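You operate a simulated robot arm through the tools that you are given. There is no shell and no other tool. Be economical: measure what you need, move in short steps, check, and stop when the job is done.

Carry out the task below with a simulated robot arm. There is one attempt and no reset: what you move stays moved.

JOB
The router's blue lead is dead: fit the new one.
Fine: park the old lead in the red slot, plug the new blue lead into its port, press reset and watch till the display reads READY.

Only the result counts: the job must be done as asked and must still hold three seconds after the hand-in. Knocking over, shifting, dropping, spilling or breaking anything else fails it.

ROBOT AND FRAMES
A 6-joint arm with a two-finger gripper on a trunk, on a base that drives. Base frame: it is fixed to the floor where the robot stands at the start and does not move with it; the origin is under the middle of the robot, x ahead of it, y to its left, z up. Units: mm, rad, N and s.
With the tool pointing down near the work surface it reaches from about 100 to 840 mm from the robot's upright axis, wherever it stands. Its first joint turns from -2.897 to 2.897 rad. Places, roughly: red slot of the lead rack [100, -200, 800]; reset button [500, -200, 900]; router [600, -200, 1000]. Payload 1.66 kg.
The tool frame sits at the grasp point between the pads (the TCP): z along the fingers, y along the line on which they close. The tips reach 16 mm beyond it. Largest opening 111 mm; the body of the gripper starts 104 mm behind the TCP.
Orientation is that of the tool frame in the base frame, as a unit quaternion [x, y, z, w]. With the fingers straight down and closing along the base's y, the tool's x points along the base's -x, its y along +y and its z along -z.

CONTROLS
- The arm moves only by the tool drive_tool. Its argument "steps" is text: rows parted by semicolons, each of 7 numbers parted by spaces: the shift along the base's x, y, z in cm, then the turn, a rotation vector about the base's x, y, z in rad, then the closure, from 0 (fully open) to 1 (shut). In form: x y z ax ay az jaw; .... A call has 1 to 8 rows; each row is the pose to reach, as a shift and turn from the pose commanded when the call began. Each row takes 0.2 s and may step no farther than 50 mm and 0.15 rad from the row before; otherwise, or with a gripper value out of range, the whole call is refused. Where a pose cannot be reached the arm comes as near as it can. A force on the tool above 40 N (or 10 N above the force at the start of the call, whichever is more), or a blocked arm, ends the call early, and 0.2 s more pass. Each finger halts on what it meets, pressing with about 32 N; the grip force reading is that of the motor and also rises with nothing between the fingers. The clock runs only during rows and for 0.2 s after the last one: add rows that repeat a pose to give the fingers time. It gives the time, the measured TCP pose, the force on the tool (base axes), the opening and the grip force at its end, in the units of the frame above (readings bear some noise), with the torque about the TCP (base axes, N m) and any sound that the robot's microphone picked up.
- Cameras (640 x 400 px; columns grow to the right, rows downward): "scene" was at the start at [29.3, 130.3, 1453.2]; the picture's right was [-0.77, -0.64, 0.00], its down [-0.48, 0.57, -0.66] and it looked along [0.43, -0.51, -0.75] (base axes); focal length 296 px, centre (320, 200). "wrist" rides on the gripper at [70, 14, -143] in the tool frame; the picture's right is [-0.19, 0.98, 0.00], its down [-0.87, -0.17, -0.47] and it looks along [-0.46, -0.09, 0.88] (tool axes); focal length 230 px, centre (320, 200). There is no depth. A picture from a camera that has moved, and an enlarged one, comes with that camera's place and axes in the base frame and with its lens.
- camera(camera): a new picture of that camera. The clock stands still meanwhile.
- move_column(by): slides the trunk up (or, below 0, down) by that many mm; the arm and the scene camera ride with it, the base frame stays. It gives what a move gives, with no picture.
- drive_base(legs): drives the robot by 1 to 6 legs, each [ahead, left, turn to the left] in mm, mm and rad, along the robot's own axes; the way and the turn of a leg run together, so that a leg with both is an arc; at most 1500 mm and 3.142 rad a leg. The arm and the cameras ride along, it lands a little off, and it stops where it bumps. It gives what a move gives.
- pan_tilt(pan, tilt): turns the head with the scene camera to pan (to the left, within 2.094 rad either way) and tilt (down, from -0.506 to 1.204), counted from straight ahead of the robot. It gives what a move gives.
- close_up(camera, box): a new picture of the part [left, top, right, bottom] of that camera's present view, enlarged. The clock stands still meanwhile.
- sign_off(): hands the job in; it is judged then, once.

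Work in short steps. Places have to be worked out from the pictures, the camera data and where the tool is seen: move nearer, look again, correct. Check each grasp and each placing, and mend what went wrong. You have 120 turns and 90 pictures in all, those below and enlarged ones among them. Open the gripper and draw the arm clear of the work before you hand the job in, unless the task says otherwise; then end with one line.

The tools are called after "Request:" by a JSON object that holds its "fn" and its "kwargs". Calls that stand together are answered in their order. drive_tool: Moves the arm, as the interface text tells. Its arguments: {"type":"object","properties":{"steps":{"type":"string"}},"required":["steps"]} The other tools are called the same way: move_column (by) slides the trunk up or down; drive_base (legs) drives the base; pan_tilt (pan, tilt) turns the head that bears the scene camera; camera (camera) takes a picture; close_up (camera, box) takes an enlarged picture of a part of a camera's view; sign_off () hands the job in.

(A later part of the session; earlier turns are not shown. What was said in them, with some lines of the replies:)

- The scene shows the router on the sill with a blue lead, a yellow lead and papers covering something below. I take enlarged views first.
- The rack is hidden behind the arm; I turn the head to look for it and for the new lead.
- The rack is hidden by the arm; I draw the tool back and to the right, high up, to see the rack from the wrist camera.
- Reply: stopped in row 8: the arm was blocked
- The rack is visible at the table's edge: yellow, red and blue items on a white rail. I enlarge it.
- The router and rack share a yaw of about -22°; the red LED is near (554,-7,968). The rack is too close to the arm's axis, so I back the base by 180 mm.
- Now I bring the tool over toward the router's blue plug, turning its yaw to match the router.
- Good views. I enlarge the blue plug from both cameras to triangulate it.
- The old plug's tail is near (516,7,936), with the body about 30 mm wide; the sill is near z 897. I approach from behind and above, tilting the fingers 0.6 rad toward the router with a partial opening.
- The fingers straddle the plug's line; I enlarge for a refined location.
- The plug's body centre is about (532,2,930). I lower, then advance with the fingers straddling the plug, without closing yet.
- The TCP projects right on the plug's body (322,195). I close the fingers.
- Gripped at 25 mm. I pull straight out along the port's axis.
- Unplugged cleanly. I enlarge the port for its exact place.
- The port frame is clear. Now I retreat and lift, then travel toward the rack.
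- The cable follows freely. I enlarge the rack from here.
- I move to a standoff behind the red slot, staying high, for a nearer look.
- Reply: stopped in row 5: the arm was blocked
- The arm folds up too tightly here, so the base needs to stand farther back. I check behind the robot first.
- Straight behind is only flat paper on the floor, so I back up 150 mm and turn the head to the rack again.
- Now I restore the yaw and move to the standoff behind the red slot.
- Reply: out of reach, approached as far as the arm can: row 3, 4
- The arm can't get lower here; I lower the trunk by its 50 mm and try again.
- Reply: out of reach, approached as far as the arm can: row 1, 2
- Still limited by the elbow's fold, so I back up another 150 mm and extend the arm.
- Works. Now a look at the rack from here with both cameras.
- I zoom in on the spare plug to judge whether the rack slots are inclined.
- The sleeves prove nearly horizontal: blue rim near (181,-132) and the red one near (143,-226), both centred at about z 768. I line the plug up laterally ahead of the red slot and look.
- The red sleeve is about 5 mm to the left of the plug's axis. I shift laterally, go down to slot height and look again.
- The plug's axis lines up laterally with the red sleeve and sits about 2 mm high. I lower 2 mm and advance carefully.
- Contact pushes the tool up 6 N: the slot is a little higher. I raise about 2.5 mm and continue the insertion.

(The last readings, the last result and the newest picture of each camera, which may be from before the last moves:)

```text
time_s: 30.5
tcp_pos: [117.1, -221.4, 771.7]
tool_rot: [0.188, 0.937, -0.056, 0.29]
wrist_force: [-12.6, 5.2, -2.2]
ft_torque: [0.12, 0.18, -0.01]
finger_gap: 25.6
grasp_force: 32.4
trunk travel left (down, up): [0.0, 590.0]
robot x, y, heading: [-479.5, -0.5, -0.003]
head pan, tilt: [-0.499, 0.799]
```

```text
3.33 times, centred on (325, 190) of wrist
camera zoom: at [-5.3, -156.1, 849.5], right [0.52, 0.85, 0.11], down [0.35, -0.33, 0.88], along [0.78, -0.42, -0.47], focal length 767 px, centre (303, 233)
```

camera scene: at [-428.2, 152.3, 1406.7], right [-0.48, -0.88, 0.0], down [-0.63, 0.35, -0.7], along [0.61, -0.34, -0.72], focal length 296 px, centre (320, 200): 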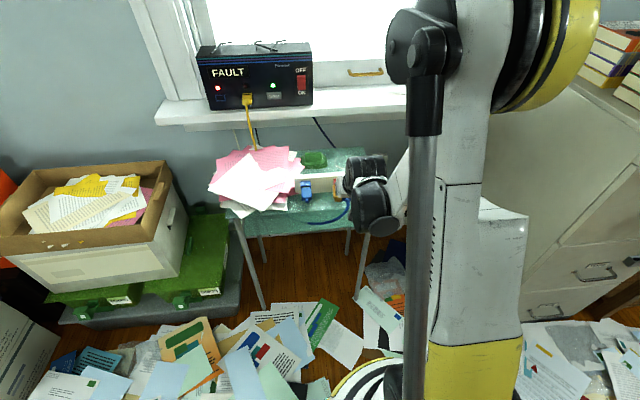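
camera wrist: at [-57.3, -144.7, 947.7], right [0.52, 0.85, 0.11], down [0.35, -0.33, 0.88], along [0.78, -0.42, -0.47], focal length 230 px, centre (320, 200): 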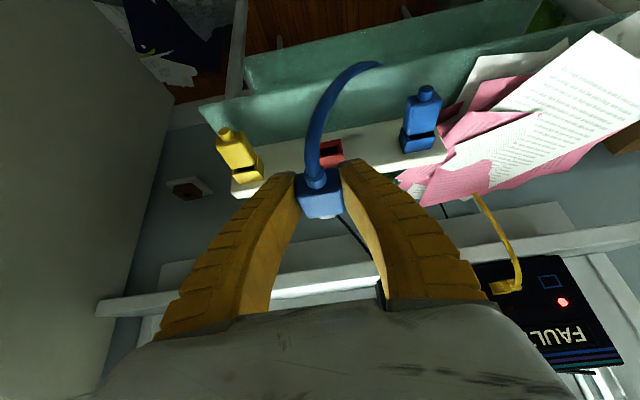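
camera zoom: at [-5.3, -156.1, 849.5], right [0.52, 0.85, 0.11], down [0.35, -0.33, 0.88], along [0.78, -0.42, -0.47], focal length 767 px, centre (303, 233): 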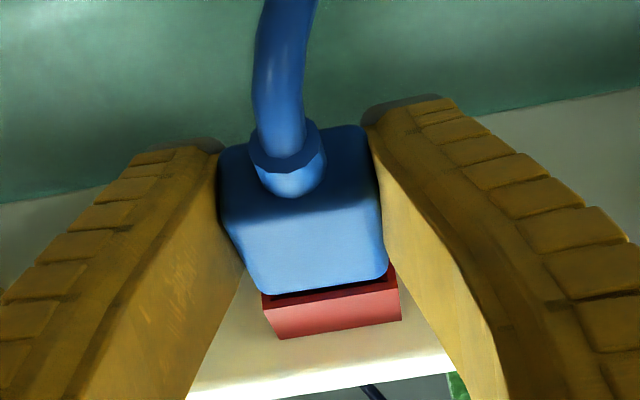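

Resistance of 13 N along the axis at depth ~192 of an expected ~194+. I push a few mm more to see whether it seats or is blocked.

Request:
{"fn": "drive_tool", "kwargs": {"steps": "0.28 -0.11 0 0 0 0 1;0.46 -0.19 0 0 0 0 1;0.65 -0.26 0 0 0 0 1"}}

Request:
{"fn": "close_up", "kwargs": {"camera": "wrist", "box": [250, 130, 400, 250]}}

```text
time_s: 31.3
tcp_pos: [124.0, -222.3, 772.1]
tool_rot: [0.189, 0.936, -0.057, 0.291]
wrist_force: [-14.4, 3.8, 4.4]
ft_torque: [-0.01, 0.06, -0.05]
finger_gap: 27.4
grasp_force: 32.0
trunk travel left (down, up): [0.0, 590.0]
robot x, y, heading: [-477.7, 1.1, -0.004]
head pan, tilt: [-0.499, 0.799]
```

```text
3.33 times, centred on (325, 190) of wrist
camera zoom: at [1.6, -158.5, 849.5], right [0.52, 0.85, 0.11], down [0.35, -0.33, 0.88], along [0.78, -0.42, -0.46], focal length 767 px, centre (303, 233)
```

zoom: 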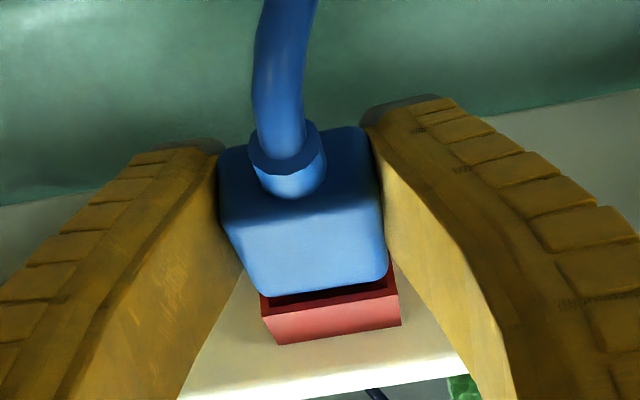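

The picture barely changed though the tool advanced 7 mm; the rack may be moving. I check with the scene camera, same crop as before.

Request:
{"fn": "close_up", "kwargs": {"camera": "scene", "box": [290, 150, 370, 210]}}

```text
6.67 times, centred on (330, 180) of scene
camera zoom: at [-429.7, 152.7, 1406.7], right [-0.48, -0.88, 0.0], down [-0.63, 0.35, -0.7], along [0.61, -0.34, -0.72], focal length 1972 px, centre (253, 333)
```

zoom: 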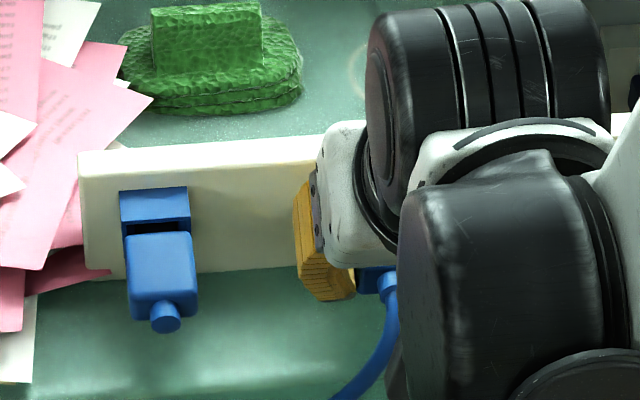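

The rack seems to have slid by about 5 mm, so I stop pushing. I back off and compare the tongue with the opening.

Request:
{"fn": "drive_tool", "kwargs": {"steps": "-0.93 0.38 0 0 0 0 1;-1.85 0.75 0 0 0 0 1;-2.78 1.13 0 0 0 0 1;-2.78 1.13 0 0 0 0 1"}}

Request:
{"fn": "close_up", "kwargs": {"camera": "wrist", "box": [280, 150, 380, 250]}}

```text
time_s: 32.3
tcp_pos: [97.2, -211.7, 772.6]
tool_rot: [0.188, 0.936, -0.057, 0.292]
wrist_force: [0.1, 0.0, -1.0]
ft_torque: [-0.01, 0.0, -0.01]
finger_gap: 24.9
grasp_force: 31.9
trunk travel left (down, up): [0.0, 590.0]
robot x, y, heading: [-476.7, -0.7, -0.007]
head pan, tilt: [-0.499, 0.799]
```

```text
4.00 times, centred on (330, 200) of wrist
camera zoom: at [-25.3, -147.1, 848.4], right [0.52, 0.85, 0.11], down [0.35, -0.33, 0.88], along [0.78, -0.42, -0.46], focal length 920 px, centre (280, 200)
```

zoom: 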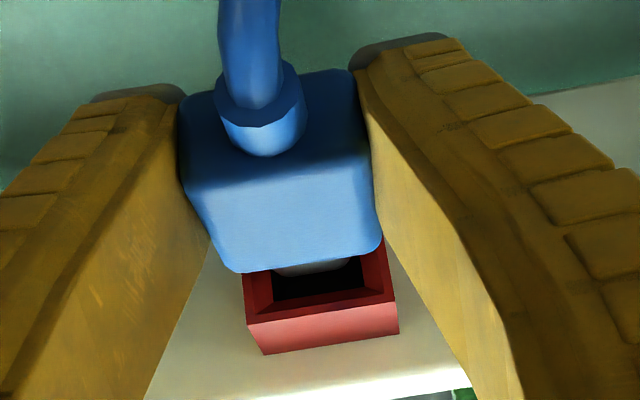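

Reckoning again: the spare sits with about a 10 mm gap to its sleeve, so the old plug had probably bottomed out before the rack slid. I reinsert gently and watch the force.

Request:
{"fn": "drive_tool", "kwargs": {"steps": "0.37 -0.15 -0.1 0 0 0 1;0.74 -0.3 -0.1 0 0 0 1;1.11 -0.45 -0.1 0 0 0 1;1.48 -0.6 -0.1 0 0 0 1;1.48 -0.6 -0.1 0 0 0 1"}}

Request:
{"fn": "close_up", "kwargs": {"camera": "wrist", "box": [280, 150, 380, 250]}}

```text
time_s: 33.5
tcp_pos: [112.6, -218.6, 770.3]
tool_rot: [0.187, 0.936, -0.057, 0.292]
wrist_force: [0.9, -1.4, 0.2]
ft_torque: [0.01, 0.0, 0.04]
finger_gap: 24.9
grasp_force: 31.9
trunk travel left (down, up): [0.0, 590.0]
robot x, y, heading: [-479.8, -1.8, -0.006]
head pan, tilt: [-0.499, 0.799]
```

```text
4.00 times, centred on (330, 200) of wrist
camera zoom: at [-10.4, -153.3, 848.1], right [0.52, 0.85, 0.11], down [0.35, -0.33, 0.88], along [0.78, -0.42, -0.47], focal length 920 px, centre (280, 200)
```

zoom: 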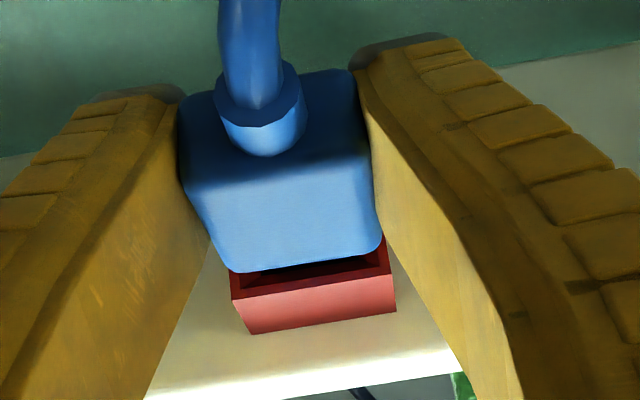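

No contact force yet. I advance in small steps.

Request:
{"fn": "drive_tool", "kwargs": {"steps": "0.19 -0.08 0 0 0 0 1;0.37 -0.15 0 0 0 0 1;0.37 -0.15 0 0 0 0 1"}}

```text
time_s: 34.3
tcp_pos: [115.8, -218.9, 771.3]
tool_rot: [0.187, 0.937, -0.056, 0.29]
wrist_force: [-5.9, 3.0, -1.7]
ft_torque: [0.03, 0.16, -0.05]
finger_gap: 24.8
grasp_force: 31.7
trunk travel left (down, up): [0.0, 590.0]
robot x, y, heading: [-477.8, 1.2, -0.004]
head pan, tilt: [-0.499, 0.799]
```

Request:
{"fn": "close_up", "kwargs": {"camera": "wrist", "box": [290, 180, 370, 240]}}

Request:
{"fn": "close_up", "kwargs": {"camera": "scene", "box": [290, 150, 370, 210]}}

```text
6.67 times, centred on (330, 210) of wrist
camera zoom: at [-7.5, -154.4, 848.2], right [0.52, 0.85, 0.11], down [0.35, -0.33, 0.88], along [0.78, -0.42, -0.47], focal length 1534 px, centre (253, 133)
```

zoom: 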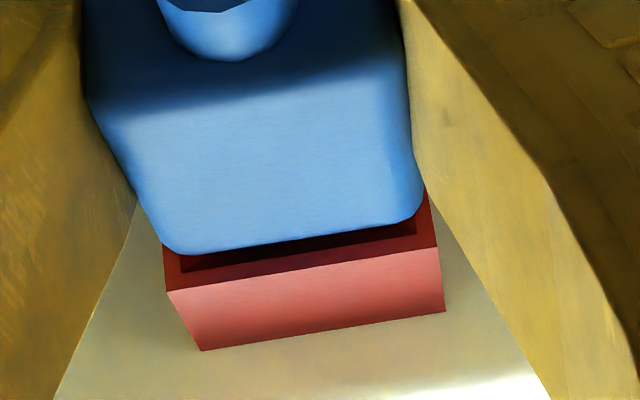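

```text
6.67 times, centred on (330, 180) of scene
camera zoom: at [-428.8, 152.5, 1406.7], right [-0.48, -0.88, 0.0], down [-0.63, 0.35, -0.7], along [0.61, -0.34, -0.72], focal length 1972 px, centre (253, 333)
```

zoom: 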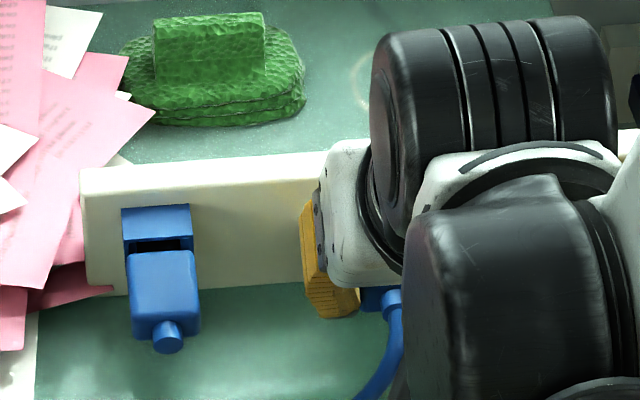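

The scene shows the rack exactly where it was before (the camera had only swayed), and the plug's gap to the sleeve matches the spare's. It is seated; I open the fingers.

Request:
{"fn": "drive_tool", "kwargs": {"steps": "0 0 0 0 0 0 0.7;0 0 0 0 0 0 0.45;0 0 0 0 0 0 0.4;0 0 0 0 0 0 0.4"}}

Request:
{"fn": "close_up", "kwargs": {"camera": "wrist", "box": [260, 130, 400, 250]}}

```text
time_s: 35.3
tcp_pos: [115.2, -219.8, 770.9]
tool_rot: [0.186, 0.937, -0.055, 0.291]
wrist_force: [-0.3, 0.0, -0.9]
ft_torque: [0.01, 0.03, -0.04]
finger_gap: 68.4
grasp_force: 1.7
trunk travel left (down, up): [0.0, 590.0]
robot x, y, heading: [-480.9, 1.0, -0.002]
head pan, tilt: [-0.499, 0.799]
```

```text
3.33 times, centred on (330, 190) of wrist
camera zoom: at [-6.9, -154.7, 848.1], right [0.52, 0.85, 0.11], down [0.35, -0.33, 0.88], along [0.78, -0.42, -0.47], focal length 767 px, centre (287, 233)
```

zoom: 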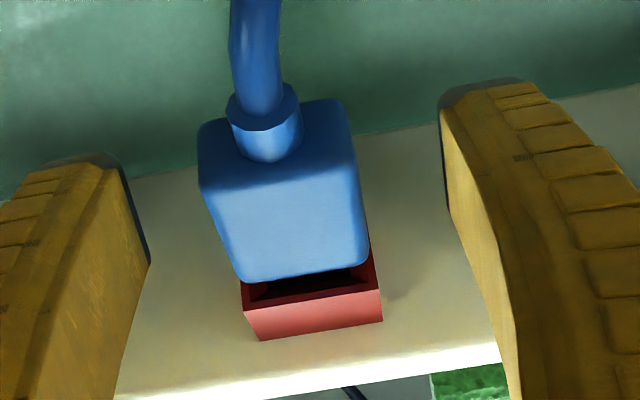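

The plug stays in the slot. I withdraw straight back and check it from there.

Request:
{"fn": "drive_tool", "kwargs": {"steps": "-2.8 1.1 0 0 0 0 0.4;-5.5 2.2 0 0 0 0 0.4;-8.3 3.4 0 0 0 0 0.4;-8.3 3.4 3 0 0 0 0.4"}}

Request:
{"fn": "camera", "kwargs": {"camera": "wrist"}}

Request:
{"fn": "close_up", "kwargs": {"camera": "wrist", "box": [260, 90, 420, 210]}}

```text
time_s: 36.3
tcp_pos: [33.9, -184.0, 798.9]
tool_rot: [0.188, 0.936, -0.057, 0.291]
wrist_force: [-0.1, 0.2, 0.4]
ft_torque: [0.01, 0.04, 0.02]
finger_gap: 68.4
grasp_force: 1.1
out of reach, approached as far as the arm can: row 3
trunk travel left (down, up): [0.0, 590.0]
robot x, y, heading: [-477.7, 1.8, -0.006]
head pan, tilt: [-0.499, 0.799]
```

```text
40 pictures are left
camera wrist: at [-88.4, -119.6, 877.1], right [0.52, 0.85, 0.11], down [0.35, -0.33, 0.88], along [0.78, -0.42, -0.47], focal length 230 px, centre (320, 200)
```

wrist: 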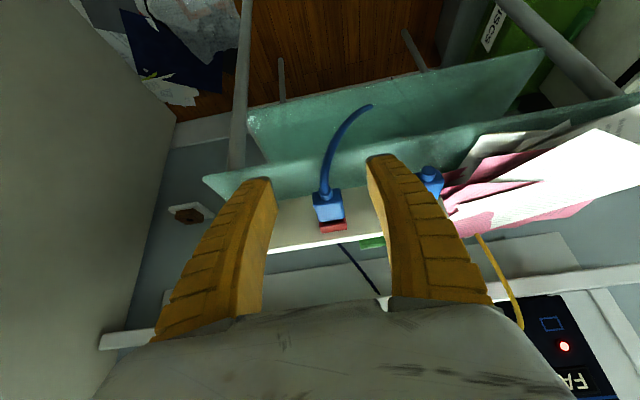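

```text
3.33 times, centred on (340, 150) of wrist
camera zoom: at [-88.4, -119.6, 877.1], right [0.52, 0.85, 0.11], down [0.35, -0.33, 0.88], along [0.78, -0.42, -0.47], focal length 767 px, centre (253, 367)
```

zoom: 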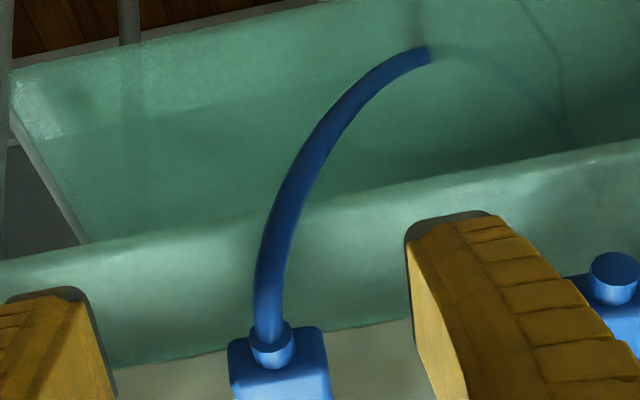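

The old lead holds in the red slot. I raise, shift over to behind the spare blue plug, and look.

Request:
{"fn": "drive_tool", "kwargs": {"steps": "0 0 4 0 0 0 0.4;1.5 3 5 0 0 0 0.4;3 6.5 5 0 0 0 0.4;4.2 9.2 5 0 0 0 0.4"}}

Request:
{"fn": "close_up", "kwargs": {"camera": "wrist", "box": [180, 60, 420, 240]}}

Request:
{"fn": "close_up", "kwargs": {"camera": "scene", "box": [270, 140, 390, 240]}}

```text
time_s: 37.3
tcp_pos: [75.4, -91.5, 851.3]
tool_rot: [0.189, 0.936, -0.056, 0.291]
wrist_force: [-0.8, -0.1, -0.3]
ft_torque: [0.01, -0.01, 0.03]
finger_gap: 68.3
grasp_force: 1.3
trunk travel left (down, up): [0.0, 590.0]
robot x, y, heading: [-477.4, -1.0, -0.001]
head pan, tilt: [-0.499, 0.799]
```

```text
2.22 times, centred on (300, 150) of wrist
camera zoom: at [-46.7, -27.0, 928.8], right [0.52, 0.85, 0.11], down [0.35, -0.33, 0.88], along [0.78, -0.42, -0.46], focal length 511 px, centre (364, 311)
```

zoom: 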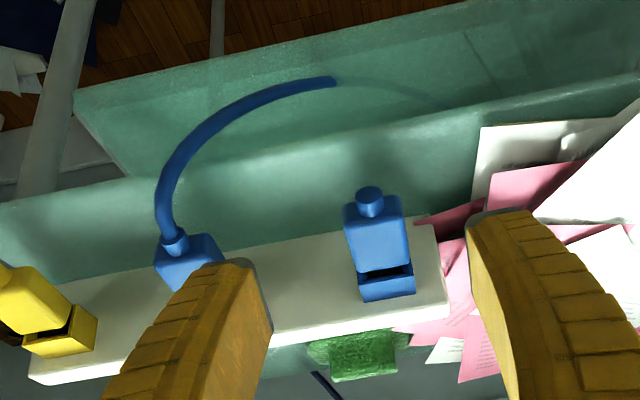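

```text
4.00 times, centred on (330, 190) of scene
camera zoom: at [-428.2, 152.3, 1406.7], right [-0.48, -0.88, 0.0], down [-0.63, 0.35, -0.7], along [0.61, -0.34, -0.72], focal length 1183 px, centre (280, 240)
```

zoom: 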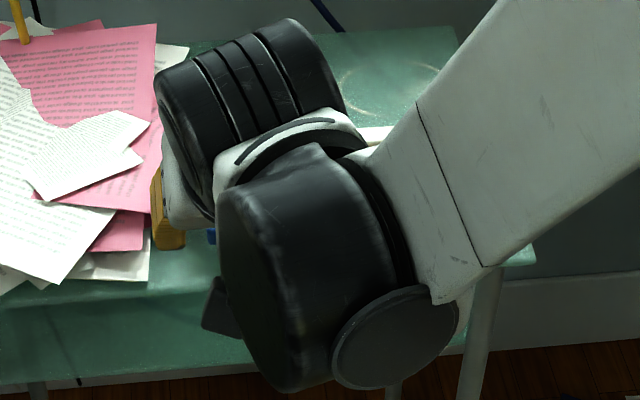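

The spare is at lateral -55 with papers close to its right, so I narrow the opening to ~37 mm and descend toward it.

Request:
{"fn": "drive_tool", "kwargs": {"steps": "1.5 -0.6 -1.7 0 0 0 0.55;3 -1.15 -3.4 0 0 0 0.66;4.26 -1.6 -5.1 0 0 0 0.66;4.26 -1.6 -5.1 0 0 0 0.66"}}

Request:
{"fn": "close_up", "kwargs": {"camera": "wrist", "box": [240, 110, 400, 230]}}

```text
time_s: 38.3
tcp_pos: [116.2, -108.9, 799.3]
tool_rot: [0.188, 0.937, -0.056, 0.291]
wrist_force: [-0.2, -0.1, -0.4]
ft_torque: [0.01, 0.02, 0.01]
finger_gap: 40.3
grasp_force: 1.5
trunk travel left (down, up): [0.0, 590.0]
robot x, y, heading: [-478.2, 1.1, -0.008]
head pan, tilt: [-0.499, 0.799]
```

```text
3.33 times, centred on (320, 170) of wrist
camera zoom: at [-4.9, -44.5, 877.2], right [0.52, 0.85, 0.11], down [0.35, -0.33, 0.88], along [0.78, -0.42, -0.47], focal length 767 px, centre (320, 300)
```

zoom: 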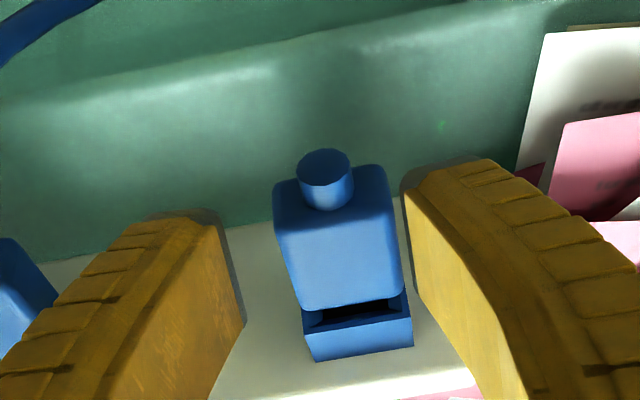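

The plug is about 2.7 mm to the right of the fingers' centre; I correct, descend and advance astride it.

Request:
{"fn": "drive_tool", "kwargs": {"steps": "0.1 0.27 0 0 0 0 0.66;0.8 -0.03 -1.5 0 0 0 0.66;1.7 -0.4 -3.1 0 0 0 0.66;2.7 -0.8 -3.1 0 0 0 0.66;3.6 -1.17 -3.1 0 0 0 0.66;3.6 -1.17 -3.1 0 0 0 0.66"}}

Request:
{"fn": "close_up", "kwargs": {"camera": "wrist", "box": [250, 130, 400, 250]}}

```text
time_s: 39.7
tcp_pos: [154.2, -120.4, 766.7]
tool_rot: [0.187, 0.936, -0.056, 0.291]
wrist_force: [-0.5, -0.2, 0.6]
ft_torque: [-0.04, -0.04, 0.02]
finger_gap: 40.1
grasp_force: 1.4
trunk travel left (down, up): [0.0, 590.0]
robot x, y, heading: [-478.2, 2.5, -0.003]
head pan, tilt: [-0.499, 0.799]
```

```text
3.33 times, centred on (325, 190) of wrist
camera zoom: at [31.2, -56.9, 844.9], right [0.52, 0.85, 0.11], down [0.35, -0.33, 0.88], along [0.78, -0.42, -0.47], focal length 767 px, centre (303, 233)
```

zoom: 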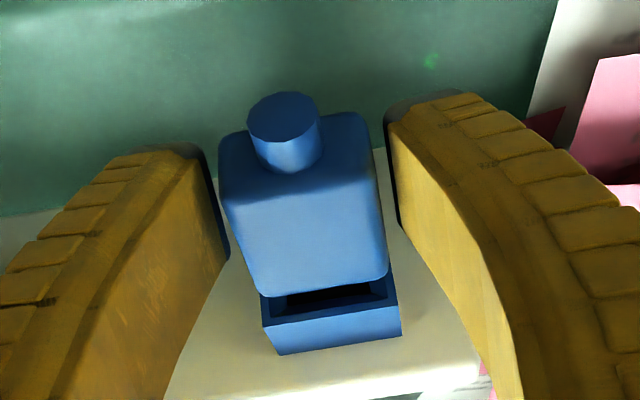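

Well centred and oriented like the old one was in the grip. I close.

Request:
{"fn": "drive_tool", "kwargs": {"steps": "0 0 0 0 0 0 0.75;0 0 0 0 0 0 0.9;0 0 0 0 0 0 1;0 0 0 0 0 0 1"}}

Request:
{"fn": "close_up", "kwargs": {"camera": "wrist", "box": [250, 130, 400, 250]}}

```text
time_s: 40.7
tcp_pos: [153.1, -121.7, 768.1]
tool_rot: [0.188, 0.937, -0.055, 0.291]
wrist_force: [-3.4, 1.5, 7.0]
ft_torque: [-0.11, -0.22, 0.03]
finger_gap: 26.3
grasp_force: 32.5
trunk travel left (down, up): [0.0, 590.0]
robot x, y, heading: [-477.9, 1.9, -0.002]
head pan, tilt: [-0.499, 0.799]
```

```text
3.33 times, centred on (325, 190) of wrist
camera zoom: at [30.5, -56.6, 845.4], right [0.52, 0.85, 0.11], down [0.35, -0.33, 0.88], along [0.78, -0.42, -0.46], focal length 767 px, centre (303, 233)
```

zoom: 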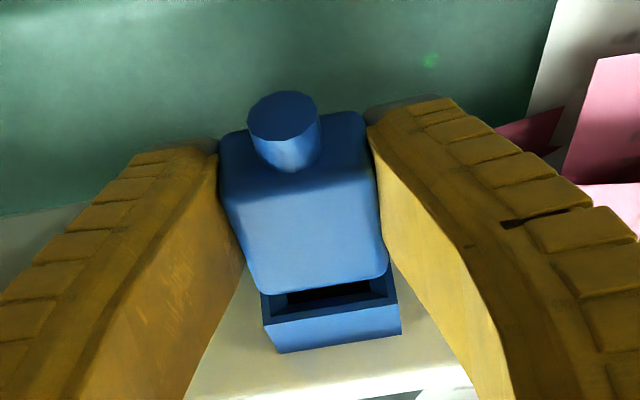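

Gripped. I pull it straight out, then lift.

Request:
{"fn": "drive_tool", "kwargs": {"steps": "-0.93 0.38 0 0 0 0 1;-1.85 0.75 0 0 0 0 1;-2.78 1.13 0 0 0 0 1;-3.7 1.5 0.3 0 0 0 1;-4.6 1.9 3 0 0 0 1;-4.6 1.9 7 0 0 0 1"}}

Request:
{"fn": "camera", "kwargs": {"camera": "wrist"}}

```text
time_s: 42.1
tcp_pos: [106.5, -102.7, 837.4]
tool_rot: [0.188, 0.936, -0.056, 0.291]
wrist_force: [0.4, 0.1, -0.3]
ft_torque: [0.03, 0.04, -0.03]
finger_gap: 24.9
grasp_force: 32.0
trunk travel left (down, up): [0.0, 590.0]
robot x, y, heading: [-476.7, 2.1, -0.004]
head pan, tilt: [-0.499, 0.799]
```

```text
33 pictures are left
camera wrist: at [-16.1, -38.3, 915.4], right [0.52, 0.85, 0.11], down [0.35, -0.33, 0.88], along [0.78, -0.42, -0.47], focal length 230 px, centre (320, 200)
```

wrist: 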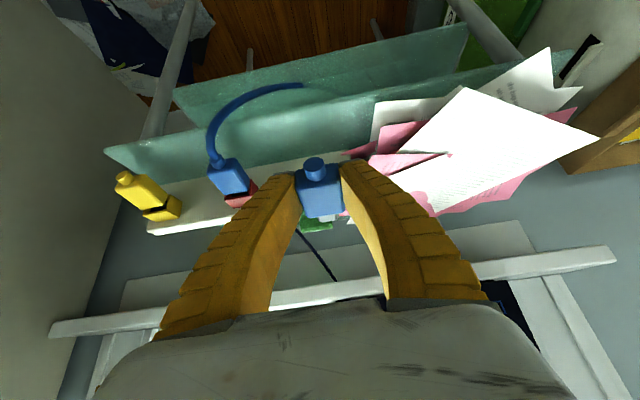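

The new lead is free. I raise the trunk and drive forward to reach the router.

Request:
{"fn": "move_column", "kwargs": {"by": 120}}

Request:
{"fn": "drive_base", "kwargs": {"legs": [[270, 0, 0]]}}

Request:
{"fn": "camera", "kwargs": {"camera": "wrist"}}

```text
time_s: 43.6
tcp_pos: [106.9, -102.6, 957.4]
tool_rot: [0.188, 0.936, -0.057, 0.291]
wrist_force: [-1.1, -0.6, 0.4]
ft_torque: [0.0, 0.01, -0.06]
finger_gap: 24.8
grasp_force: 32.8
trunk travel left (down, up): [-120.0, 470.0]
robot x, y, heading: [-481.1, 1.5, -0.003]
head pan, tilt: [-0.499, 0.799]
```

```text
time_s: 45.5
tcp_pos: [376.4, -102.8, 956.8]
tool_rot: [0.186, 0.937, -0.055, 0.291]
wrist_force: [0.5, 0.8, -0.4]
ft_torque: [-0.02, 0.03, 0.0]
finger_gap: 25.1
grasp_force: 31.8
trunk travel left (down, up): [-120.0, 470.0]
robot x, y, heading: [-210.8, -4.8, -0.004]
head pan, tilt: [-0.499, 0.799]
```

```text
32 pictures are left
camera wrist: at [253.7, -38.7, 1034.9], right [0.52, 0.85, 0.11], down [0.35, -0.33, 0.88], along [0.78, -0.42, -0.47], focal length 230 px, centre (320, 200)
```

wrist: 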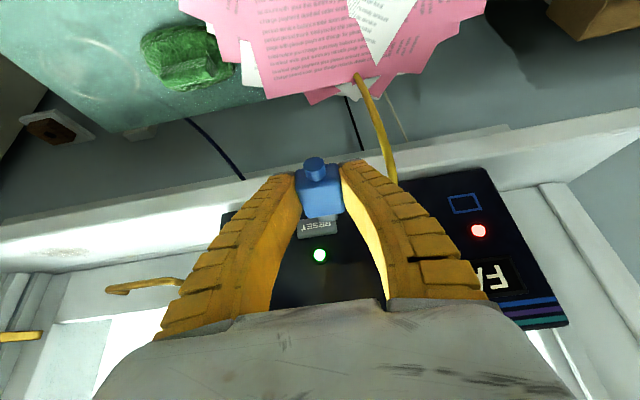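

I move across, above the yellow cable, to stand in front of the blue port.

Request:
{"fn": "drive_tool", "kwargs": {"steps": "0 0 2 0 0 0 1;1.8 3.9 4 0 0 0 1;4.2 7.8 4 0 0 0 1;7 11 4 0 0 0 1;9.8 12.8 2 0 0 0 1;9.8 12.8 -0.7 0 0 0 1;9.8 12.8 -0.7 0 0 0 1"}}

Request:
{"fn": "close_up", "kwargs": {"camera": "wrist", "box": [250, 130, 400, 250]}}

```text
time_s: 47.1
tcp_pos: [473.2, 25.7, 950.5]
tool_rot: [0.186, 0.937, -0.056, 0.292]
wrist_force: [-0.7, 0.7, -0.1]
ft_torque: [0.04, -0.02, -0.01]
finger_gap: 25.0
grasp_force: 31.7
trunk travel left (down, up): [-120.0, 470.0]
robot x, y, heading: [-204.9, -0.5, -0.006]
head pan, tilt: [-0.499, 0.799]
```

```text
3.33 times, centred on (325, 190) of wrist
camera zoom: at [351.8, 90.2, 1028.2], right [0.52, 0.85, 0.11], down [0.35, -0.33, 0.88], along [0.78, -0.42, -0.46], focal length 767 px, centre (303, 233)
```

zoom: 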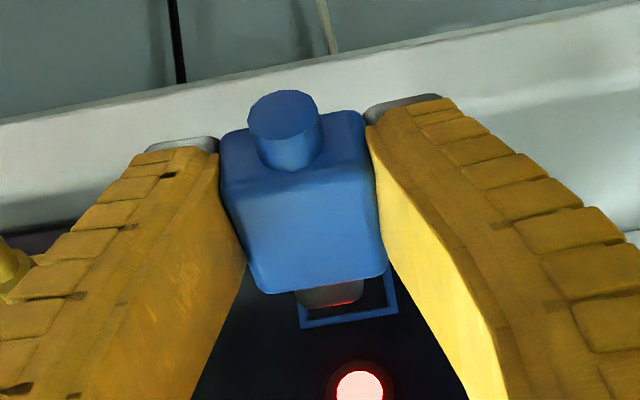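

The new plug sits in the grip just as the old one did. I lower to port height, come nearer and check the alignment.

Request:
{"fn": "drive_tool", "kwargs": {"steps": "0 0 -0.9 0 0 0 1;0.5 -0.2 -1.7 0 0 0 1;1.39 -0.57 -1.7 0 0 0 1;1.39 -0.57 -1.7 0 0 0 1"}}

Request:
{"fn": "close_up", "kwargs": {"camera": "wrist", "box": [250, 130, 400, 250]}}

```text
time_s: 48.1
tcp_pos: [486.6, 20.3, 934.1]
tool_rot: [0.187, 0.937, -0.056, 0.291]
wrist_force: [-0.2, 0.1, -1.0]
ft_torque: [0.0, -0.03, -0.01]
finger_gap: 24.9
grasp_force: 32.4
trunk travel left (down, up): [-120.0, 470.0]
robot x, y, heading: [-208.7, -0.8, -0.004]
head pan, tilt: [-0.499, 0.799]
```

```text
3.33 times, centred on (325, 190) of wrist
camera zoom: at [364.5, 83.8, 1011.4], right [0.52, 0.85, 0.11], down [0.35, -0.33, 0.88], along [0.78, -0.42, -0.47], focal length 767 px, centre (303, 233)
```

zoom: 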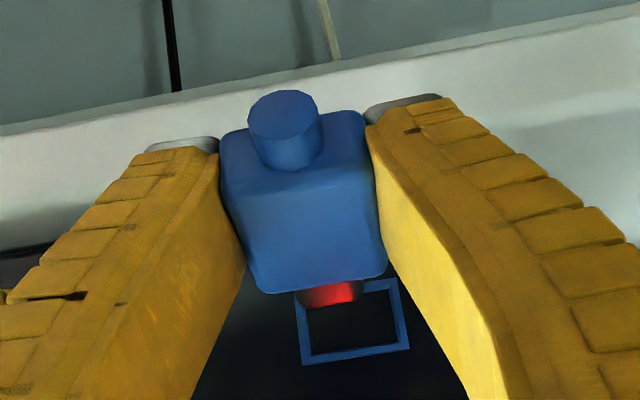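

The plug's axis points at the frame's centre within ~1 mm. I advance gradually.

Request:
{"fn": "drive_tool", "kwargs": {"steps": "0.93 -0.38 0 0 0 0 1;1.67 -0.68 0 0 0 0 1;2.22 -0.9 0 0 0 0 1;2.78 -1.13 0 0 0 0 1;3.15 -1.28 0 0 0 0 1"}}

Request:
{"fn": "close_up", "kwargs": {"camera": "wrist", "box": [250, 130, 400, 250]}}

```text
time_s: 49.3
tcp_pos: [519.1, 6.7, 932.6]
tool_rot: [0.186, 0.937, -0.055, 0.291]
wrist_force: [-1.3, 0.4, -3.1]
ft_torque: [0.07, 0.17, -0.02]
finger_gap: 24.9
grasp_force: 32.1
trunk travel left (down, up): [-120.0, 470.0]
robot x, y, heading: [-210.3, -0.6, 0.001]
head pan, tilt: [-0.499, 0.799]
```

```text
3.33 times, centred on (325, 190) of wrist
camera zoom: at [396.7, 70.8, 1010.9], right [0.52, 0.85, 0.11], down [0.35, -0.33, 0.88], along [0.78, -0.42, -0.47], focal length 767 px, centre (303, 233)
```

zoom: 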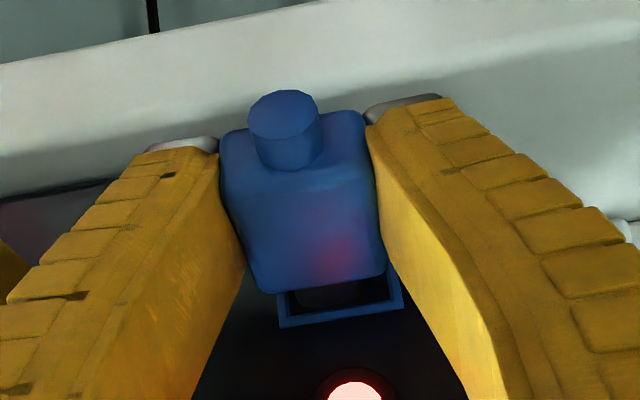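

The tongue is in the port with a slight downward push; I lower 1 mm and go on inward.

Request:
{"fn": "drive_tool", "kwargs": {"steps": "0 0 -0.1 0 0 0 1;0.37 -0.15 -0.1 0 0 0 1;0.74 -0.3 -0.1 0 0 0 1;1.02 -0.41 -0.1 0 0 0 1"}}

Request:
{"fn": "close_up", "kwargs": {"camera": "wrist", "box": [250, 130, 400, 250]}}

```text
time_s: 50.3
tcp_pos: [530.6, 3.6, 931.4]
tool_rot: [0.186, 0.937, -0.055, 0.291]
wrist_force: [-2.9, 7.0, -7.6]
ft_torque: [0.12, 0.3, 0.18]
finger_gap: 24.9
grasp_force: 31.6
trunk travel left (down, up): [-120.0, 470.0]
robot x, y, heading: [-208.8, 1.5, -0.002]
head pan, tilt: [-0.499, 0.799]
```

```text
3.33 times, centred on (325, 190) of wrist
camera zoom: at [407.3, 67.2, 1009.4], right [0.52, 0.85, 0.11], down [0.35, -0.33, 0.88], along [0.78, -0.42, -0.47], focal length 767 px, centre (303, 233)
```

zoom: 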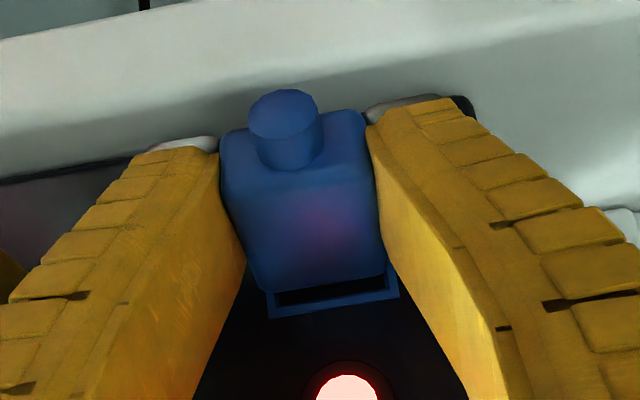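

Nearly seated; side forces suggest easing +y 1 mm and -z 1.5 mm, and another 3–4 mm inward.

Request:
{"fn": "drive_tool", "kwargs": {"steps": "0 0.1 -0.15 0 0 0 1;0.19 0.03 -0.15 0 0 0 1;0.33 -0.03 -0.15 0 0 0 1;0.46 -0.08 -0.15 0 0 0 1"}}

Request:
{"fn": "close_up", "kwargs": {"camera": "wrist", "box": [250, 130, 400, 250]}}

```text
time_s: 51.3
tcp_pos: [531.5, 1.8, 930.6]
tool_rot: [0.186, 0.937, -0.055, 0.291]
wrist_force: [-24.1, 9.9, -6.2]
ft_torque: [0.18, 0.47, 0.02]
finger_gap: 27.2
grasp_force: 32.4
trunk travel left (down, up): [-120.0, 470.0]
robot x, y, heading: [-206.2, 2.6, -0.002]
head pan, tilt: [-0.499, 0.799]
```

```text
3.33 times, centred on (325, 190) of wrist
camera zoom: at [409.5, 66.8, 1008.9], right [0.52, 0.85, 0.11], down [0.35, -0.33, 0.88], along [0.78, -0.42, -0.47], focal length 767 px, centre (303, 233)
```

zoom: 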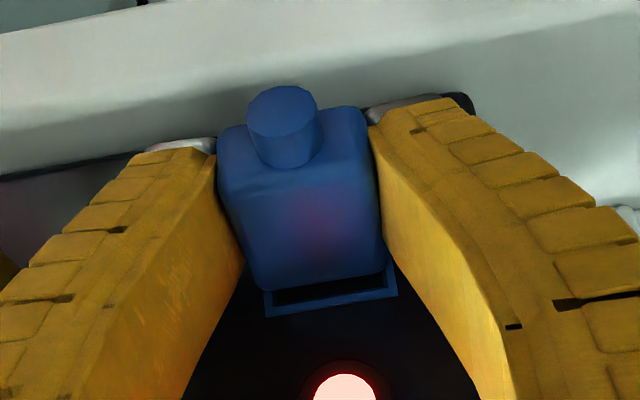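

It bottoms out at 26 N at the same depth as the old one: seated. I release and retreat a little.

Request:
{"fn": "drive_tool", "kwargs": {"steps": "-0.2 0.08 0 0 0 0 1;-0.2 0.08 0 0 0 0 0.7;-0.2 0.08 0 0 0 0 0.45;-0.2 0.08 0 0 0 0 0.45"}}

Request:
{"fn": "drive_tool", "kwargs": {"steps": "-2.8 1.13 0 0 0 0 0.45;-5.6 2.26 0.5 0 0 0 0.45;-8.3 3.4 3 0 0 0 0.45;-10 3.4 6 0 0 0 0.45"}}

Request:
{"fn": "camera", "kwargs": {"camera": "wrist"}}

```text
time_s: 52.3
tcp_pos: [532.8, 2.6, 931.5]
tool_rot: [0.187, 0.936, -0.055, 0.292]
wrist_force: [-0.2, 0.7, -0.1]
ft_torque: [-0.03, -0.03, 0.02]
finger_gap: 63.1
grasp_force: 1.5
trunk travel left (down, up): [-120.0, 470.0]
robot x, y, heading: [-209.8, -3.8, -0.006]
head pan, tilt: [-0.499, 0.799]
```

```text
time_s: 53.3
tcp_pos: [432.2, 34.8, 992.3]
tool_rot: [0.187, 0.937, -0.056, 0.291]
wrist_force: [-0.2, 0.1, 0.0]
ft_torque: [0.02, 0.0, 0.0]
finger_gap: 62.8
grasp_force: 1.4
trunk travel left (down, up): [-120.0, 470.0]
robot x, y, heading: [-207.1, 0.2, -0.007]
head pan, tilt: [-0.499, 0.799]
```

```text
26 pictures are left
camera wrist: at [310.3, 99.8, 1068.6], right [0.52, 0.85, 0.11], down [0.35, -0.33, 0.88], along [0.78, -0.42, -0.46], focal length 230 px, centre (320, 200)
```

wrist: 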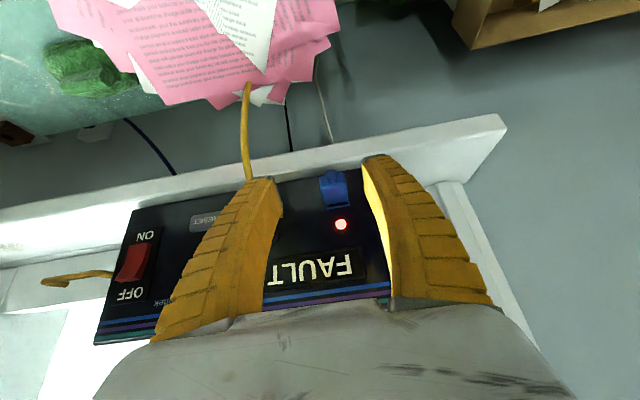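

The new plug stays in its port. Now I cross over the yellow cable with shut fingers to stand ahead of the reset button (about (483,-172,939)).

Request:
{"fn": "close_up", "kwargs": {"camera": "wrist", "box": [280, 150, 380, 240]}}

Request:
{"fn": "drive_tool", "kwargs": {"steps": "-1.5 -4 0.5 0 0 0 0.6;-3 -8 0.5 0 0 0 0.8;-4.5 -12 0.5 0 0 0 1;-5.8 -16.2 0.5 0 0 0 1;-3.5 -17.2 -1.5 0 0 0 1;-1 -18.2 -4.6 0 0 0 1;-1 -18.2 -4.6 0 0 0 1"}}

Request:
{"fn": "camera", "kwargs": {"camera": "wrist"}}

```text
4.44 times, centred on (330, 195) of wrist
camera zoom: at [310.3, 99.8, 1068.6], right [0.52, 0.85, 0.11], down [0.35, -0.33, 0.88], along [0.78, -0.42, -0.46], focal length 1022 px, centre (276, 222)
```

zoom: 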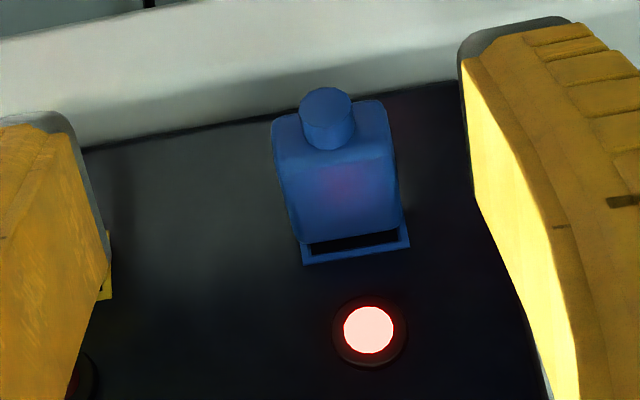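

```text
time_s: 54.9
tcp_pos: [421.6, -147.1, 947.0]
tool_rot: [0.186, 0.937, -0.056, 0.291]
wrist_force: [0.0, 0.1, -0.5]
ft_torque: [0.01, -0.03, 0.0]
finger_gap: 0.1
grasp_force: 28.4
trunk travel left (down, up): [-120.0, 470.0]
robot x, y, heading: [-210.0, 3.5, -0.008]
head pan, tilt: [-0.499, 0.799]
```

```text
24 pictures are left
camera wrist: at [299.9, -82.5, 1024.5], right [0.52, 0.85, 0.11], down [0.35, -0.33, 0.88], along [0.78, -0.42, -0.47], focal length 230 px, centre (320, 200)
```

wrist: 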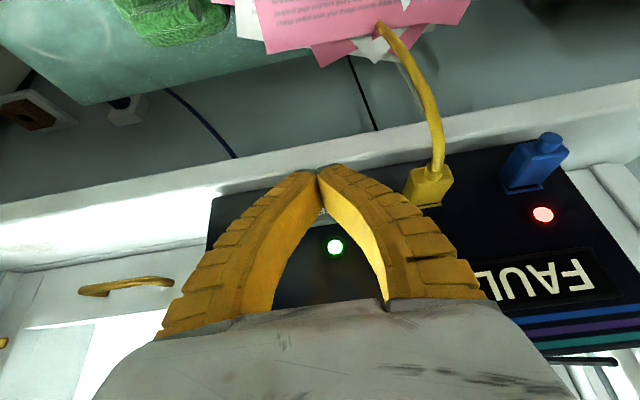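

Fingers aim at the button, just below the green LED. I press along the router's axis with small steps.

Request:
{"fn": "drive_tool", "kwargs": {"steps": "2.3 -0.94 -0.3 0 0 0 1;3.7 -1.5 -0.3 0 0 0 1;4.17 -1.7 -0.3 0 0 0 1;4.5 -1.83 -0.3 0 0 0 1;4.7 -1.92 -0.3 0 0 0 1"}}

Request:
{"fn": "camera", "kwargs": {"camera": "wrist"}}

```text
time_s: 56.1
tcp_pos: [469.3, -165.2, 942.7]
tool_rot: [0.188, 0.936, -0.056, 0.291]
wrist_force: [-0.2, 0.1, 0.3]
ft_torque: [0.02, 0.01, -0.05]
finger_gap: 5.8
grasp_force: 28.6
trunk travel left (down, up): [-120.0, 470.0]
robot x, y, heading: [-212.8, -0.6, 0.0]
head pan, tilt: [-0.499, 0.799]
```

```text
23 pictures are left
camera wrist: at [346.5, -100.4, 1020.1], right [0.52, 0.85, 0.11], down [0.35, -0.33, 0.88], along [0.78, -0.42, -0.47], focal length 230 px, centre (320, 200)
```

wrist: 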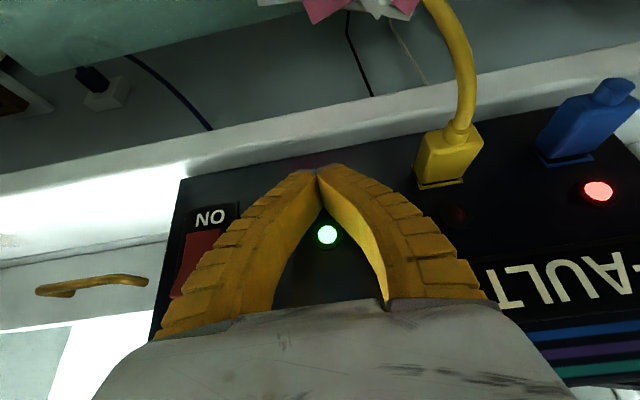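

No force yet; I go on by a few mm.

Request:
{"fn": "drive_tool", "kwargs": {"steps": "0.28 -0.11 0 0 0 0 1;0.56 -0.23 0 0 0 0 1;0.74 -0.3 0 0 0 0 1"}}

Request:
{"fn": "close_up", "kwargs": {"camera": "wrist", "box": [230, 130, 430, 280]}}

```text
time_s: 56.9
tcp_pos: [476.5, -167.5, 942.2]
tool_rot: [0.188, 0.936, -0.056, 0.291]
wrist_force: [-14.4, 3.5, -0.5]
ft_torque: [-0.02, 0.0, -0.07]
finger_gap: 5.9
grasp_force: 28.7
trunk travel left (down, up): [-120.0, 470.0]
robot x, y, heading: [-207.4, -0.8, -0.0]
head pan, tilt: [-0.499, 0.799]
heard: click
```

```text
2.67 times, centred on (330, 205) of wrist
camera zoom: at [352.8, -102.6, 1020.3], right [0.52, 0.85, 0.11], down [0.35, -0.33, 0.88], along [0.78, -0.42, -0.47], focal length 614 px, centre (293, 187)
```

zoom: 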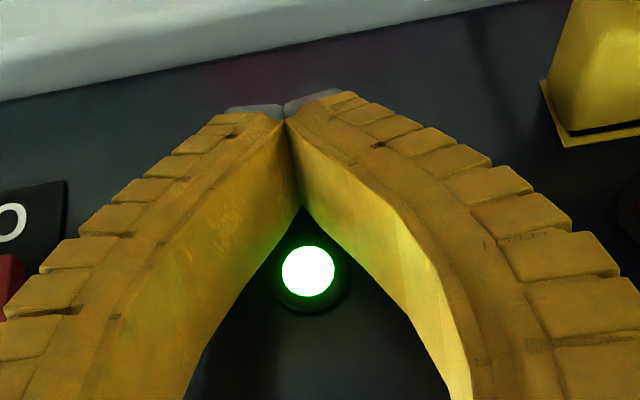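

A click was heard. I withdraw and watch the display.

Request:
{"fn": "drive_tool", "kwargs": {"steps": "-2.8 1.13 0 0 0 0 1;-5.6 2.26 0 0 0 0 1;-9 3.7 2 0 0 0 1;-12 5 5 0 0 0 1"}}

Request:
{"fn": "camera", "kwargs": {"camera": "wrist"}}

```text
time_s: 57.9
tcp_pos: [357.1, -118.8, 992.3]
tool_rot: [0.187, 0.937, -0.056, 0.291]
wrist_force: [0.0, -0.3, 0.7]
ft_torque: [0.0, -0.04, 0.02]
finger_gap: 0.0
grasp_force: 28.3
trunk travel left (down, up): [-120.0, 470.0]
robot x, y, heading: [-206.1, 0.8, -0.002]
head pan, tilt: [-0.499, 0.799]
```

```text
21 pictures are left
camera wrist: at [234.0, -54.0, 1070.4], right [0.52, 0.85, 0.11], down [0.35, -0.33, 0.88], along [0.78, -0.42, -0.46], focal length 230 px, centre (320, 200)
```

wrist: 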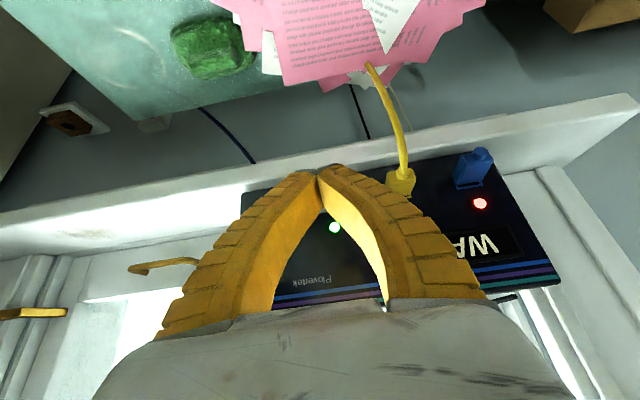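

The display now shows "WA…" (WAIT). I draw back, open the gripper and let time pass.

Request:
{"fn": "drive_tool", "kwargs": {"steps": "-2 1 3 0 0 0 0.7;-4 2 6 0 0 0 0.4;-4 2 6 0 0 0 0.4;-4 2 6 0 0 0 0.4;-4 2 6 0 0 0 0.4;-4 2 6 0 0 0 0.4;-4 2 6 0 0 0 0.4;-4 2 6 0 0 0 0.4"}}

Request:
{"fn": "drive_tool", "kwargs": {"steps": "0 0 0 0 0 0 0.2;0 0 0 0 0 0 0;0 0 0 0 0 0 0;0 0 0 0 0 0 0;0 0 0 0 0 0 0;0 0 0 0 0 0 0;0 0 0 0 0 0 0;0 0 0 0 0 0 0"}}

Request:
{"fn": "camera", "kwargs": {"camera": "wrist"}}

```text
time_s: 59.7
tcp_pos: [318.2, -98.2, 1052.9]
tool_rot: [0.188, 0.936, -0.056, 0.291]
wrist_force: [-0.2, 0.2, 0.4]
ft_torque: [-0.01, 0.0, 0.03]
finger_gap: 68.3
grasp_force: 0.7
trunk travel left (down, up): [-120.0, 470.0]
robot x, y, heading: [-213.7, -0.2, -0.006]
head pan, tilt: [-0.499, 0.799]
```

```text
time_s: 61.5
tcp_pos: [319.0, -97.9, 1051.9]
tool_rot: [0.188, 0.936, -0.056, 0.292]
wrist_force: [-0.6, -0.1, 0.1]
ft_torque: [-0.02, -0.01, -0.04]
finger_gap: 110.9
grasp_force: 0.1
trunk travel left (down, up): [-120.0, 470.0]
robot x, y, heading: [-209.2, -1.5, -0.003]
head pan, tilt: [-0.499, 0.799]
```

```text
20 pictures are left
camera wrist: at [195.6, -33.7, 1130.6], right [0.52, 0.85, 0.11], down [0.35, -0.33, 0.88], along [0.78, -0.42, -0.47], focal length 230 px, centre (320, 200)
```

wrist: 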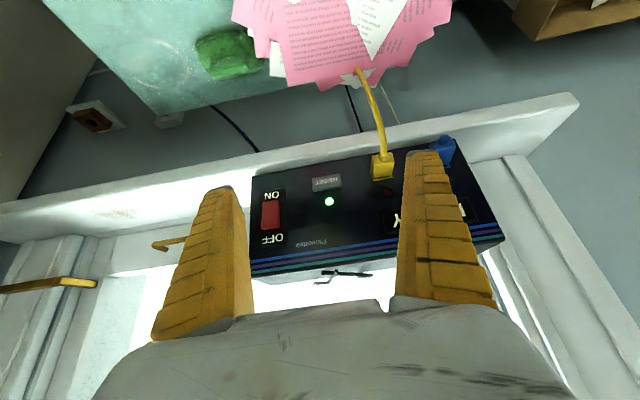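

A "Y" shows beside the finger, likely READY. I confirm with the scene camera.

Request:
{"fn": "camera", "kwargs": {"camera": "scene"}}

```text
19 pictures are left
camera scene: at [-159.6, 151.5, 1526.7], right [-0.48, -0.88, 0.0], down [-0.63, 0.34, -0.7], along [0.61, -0.34, -0.72], focal length 296 px, centre (320, 200)
```

scene: 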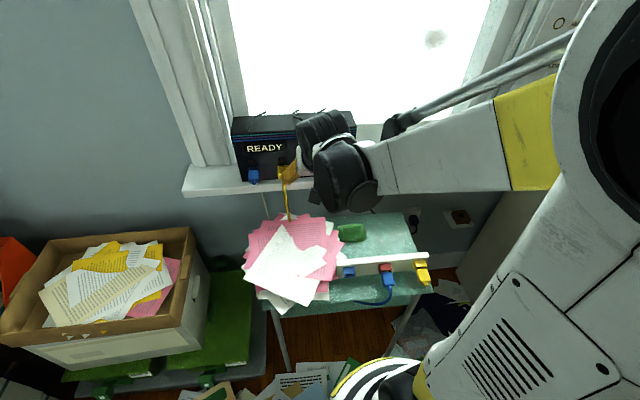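

READY is displayed. I check the old lead's seating in the red slot.

Request:
{"fn": "close_up", "kwargs": {"camera": "scene", "box": [330, 240, 440, 310]}}

Request:
{"fn": "close_up", "kwargs": {"camera": "scene", "box": [220, 100, 320, 200]}}

```text
5.71 times, centred on (385, 275) of scene
camera zoom: at [-159.6, 151.5, 1526.7], right [-0.48, -0.88, 0.0], down [-0.63, 0.34, -0.7], along [0.61, -0.34, -0.72], focal length 1690 px, centre (-51, -229)
```

zoom: 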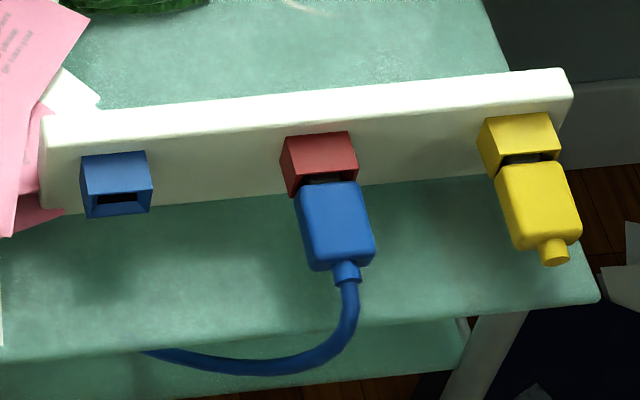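

```text
4.00 times, centred on (270, 150) of scene
camera zoom: at [-159.6, 151.5, 1526.7], right [-0.48, -0.88, 0.0], down [-0.63, 0.34, -0.7], along [0.61, -0.34, -0.72], focal length 1183 px, centre (520, 400)
```

zoom: 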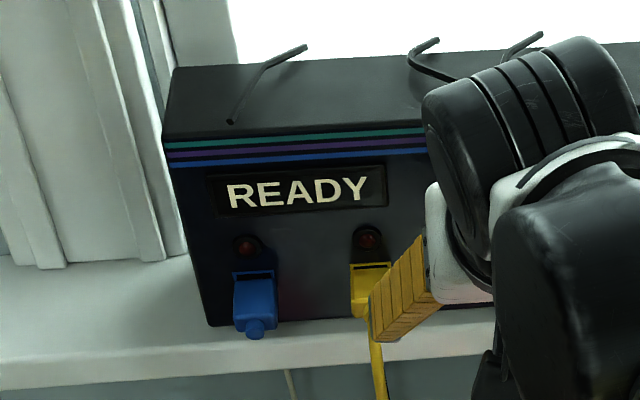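

The old lead sits in the red slot as deep as the yellow one does, the new lead is in its port, and the display reads READY. The gripper is open and clear, so I hand in.

Request:
{"fn": "sign_off", "kwargs": {}}

```text
The job is handed in.
```

The old blue lead is parked in the red slot, the new blue lead is in its port, reset was pressed with a click, and the display reads READY.
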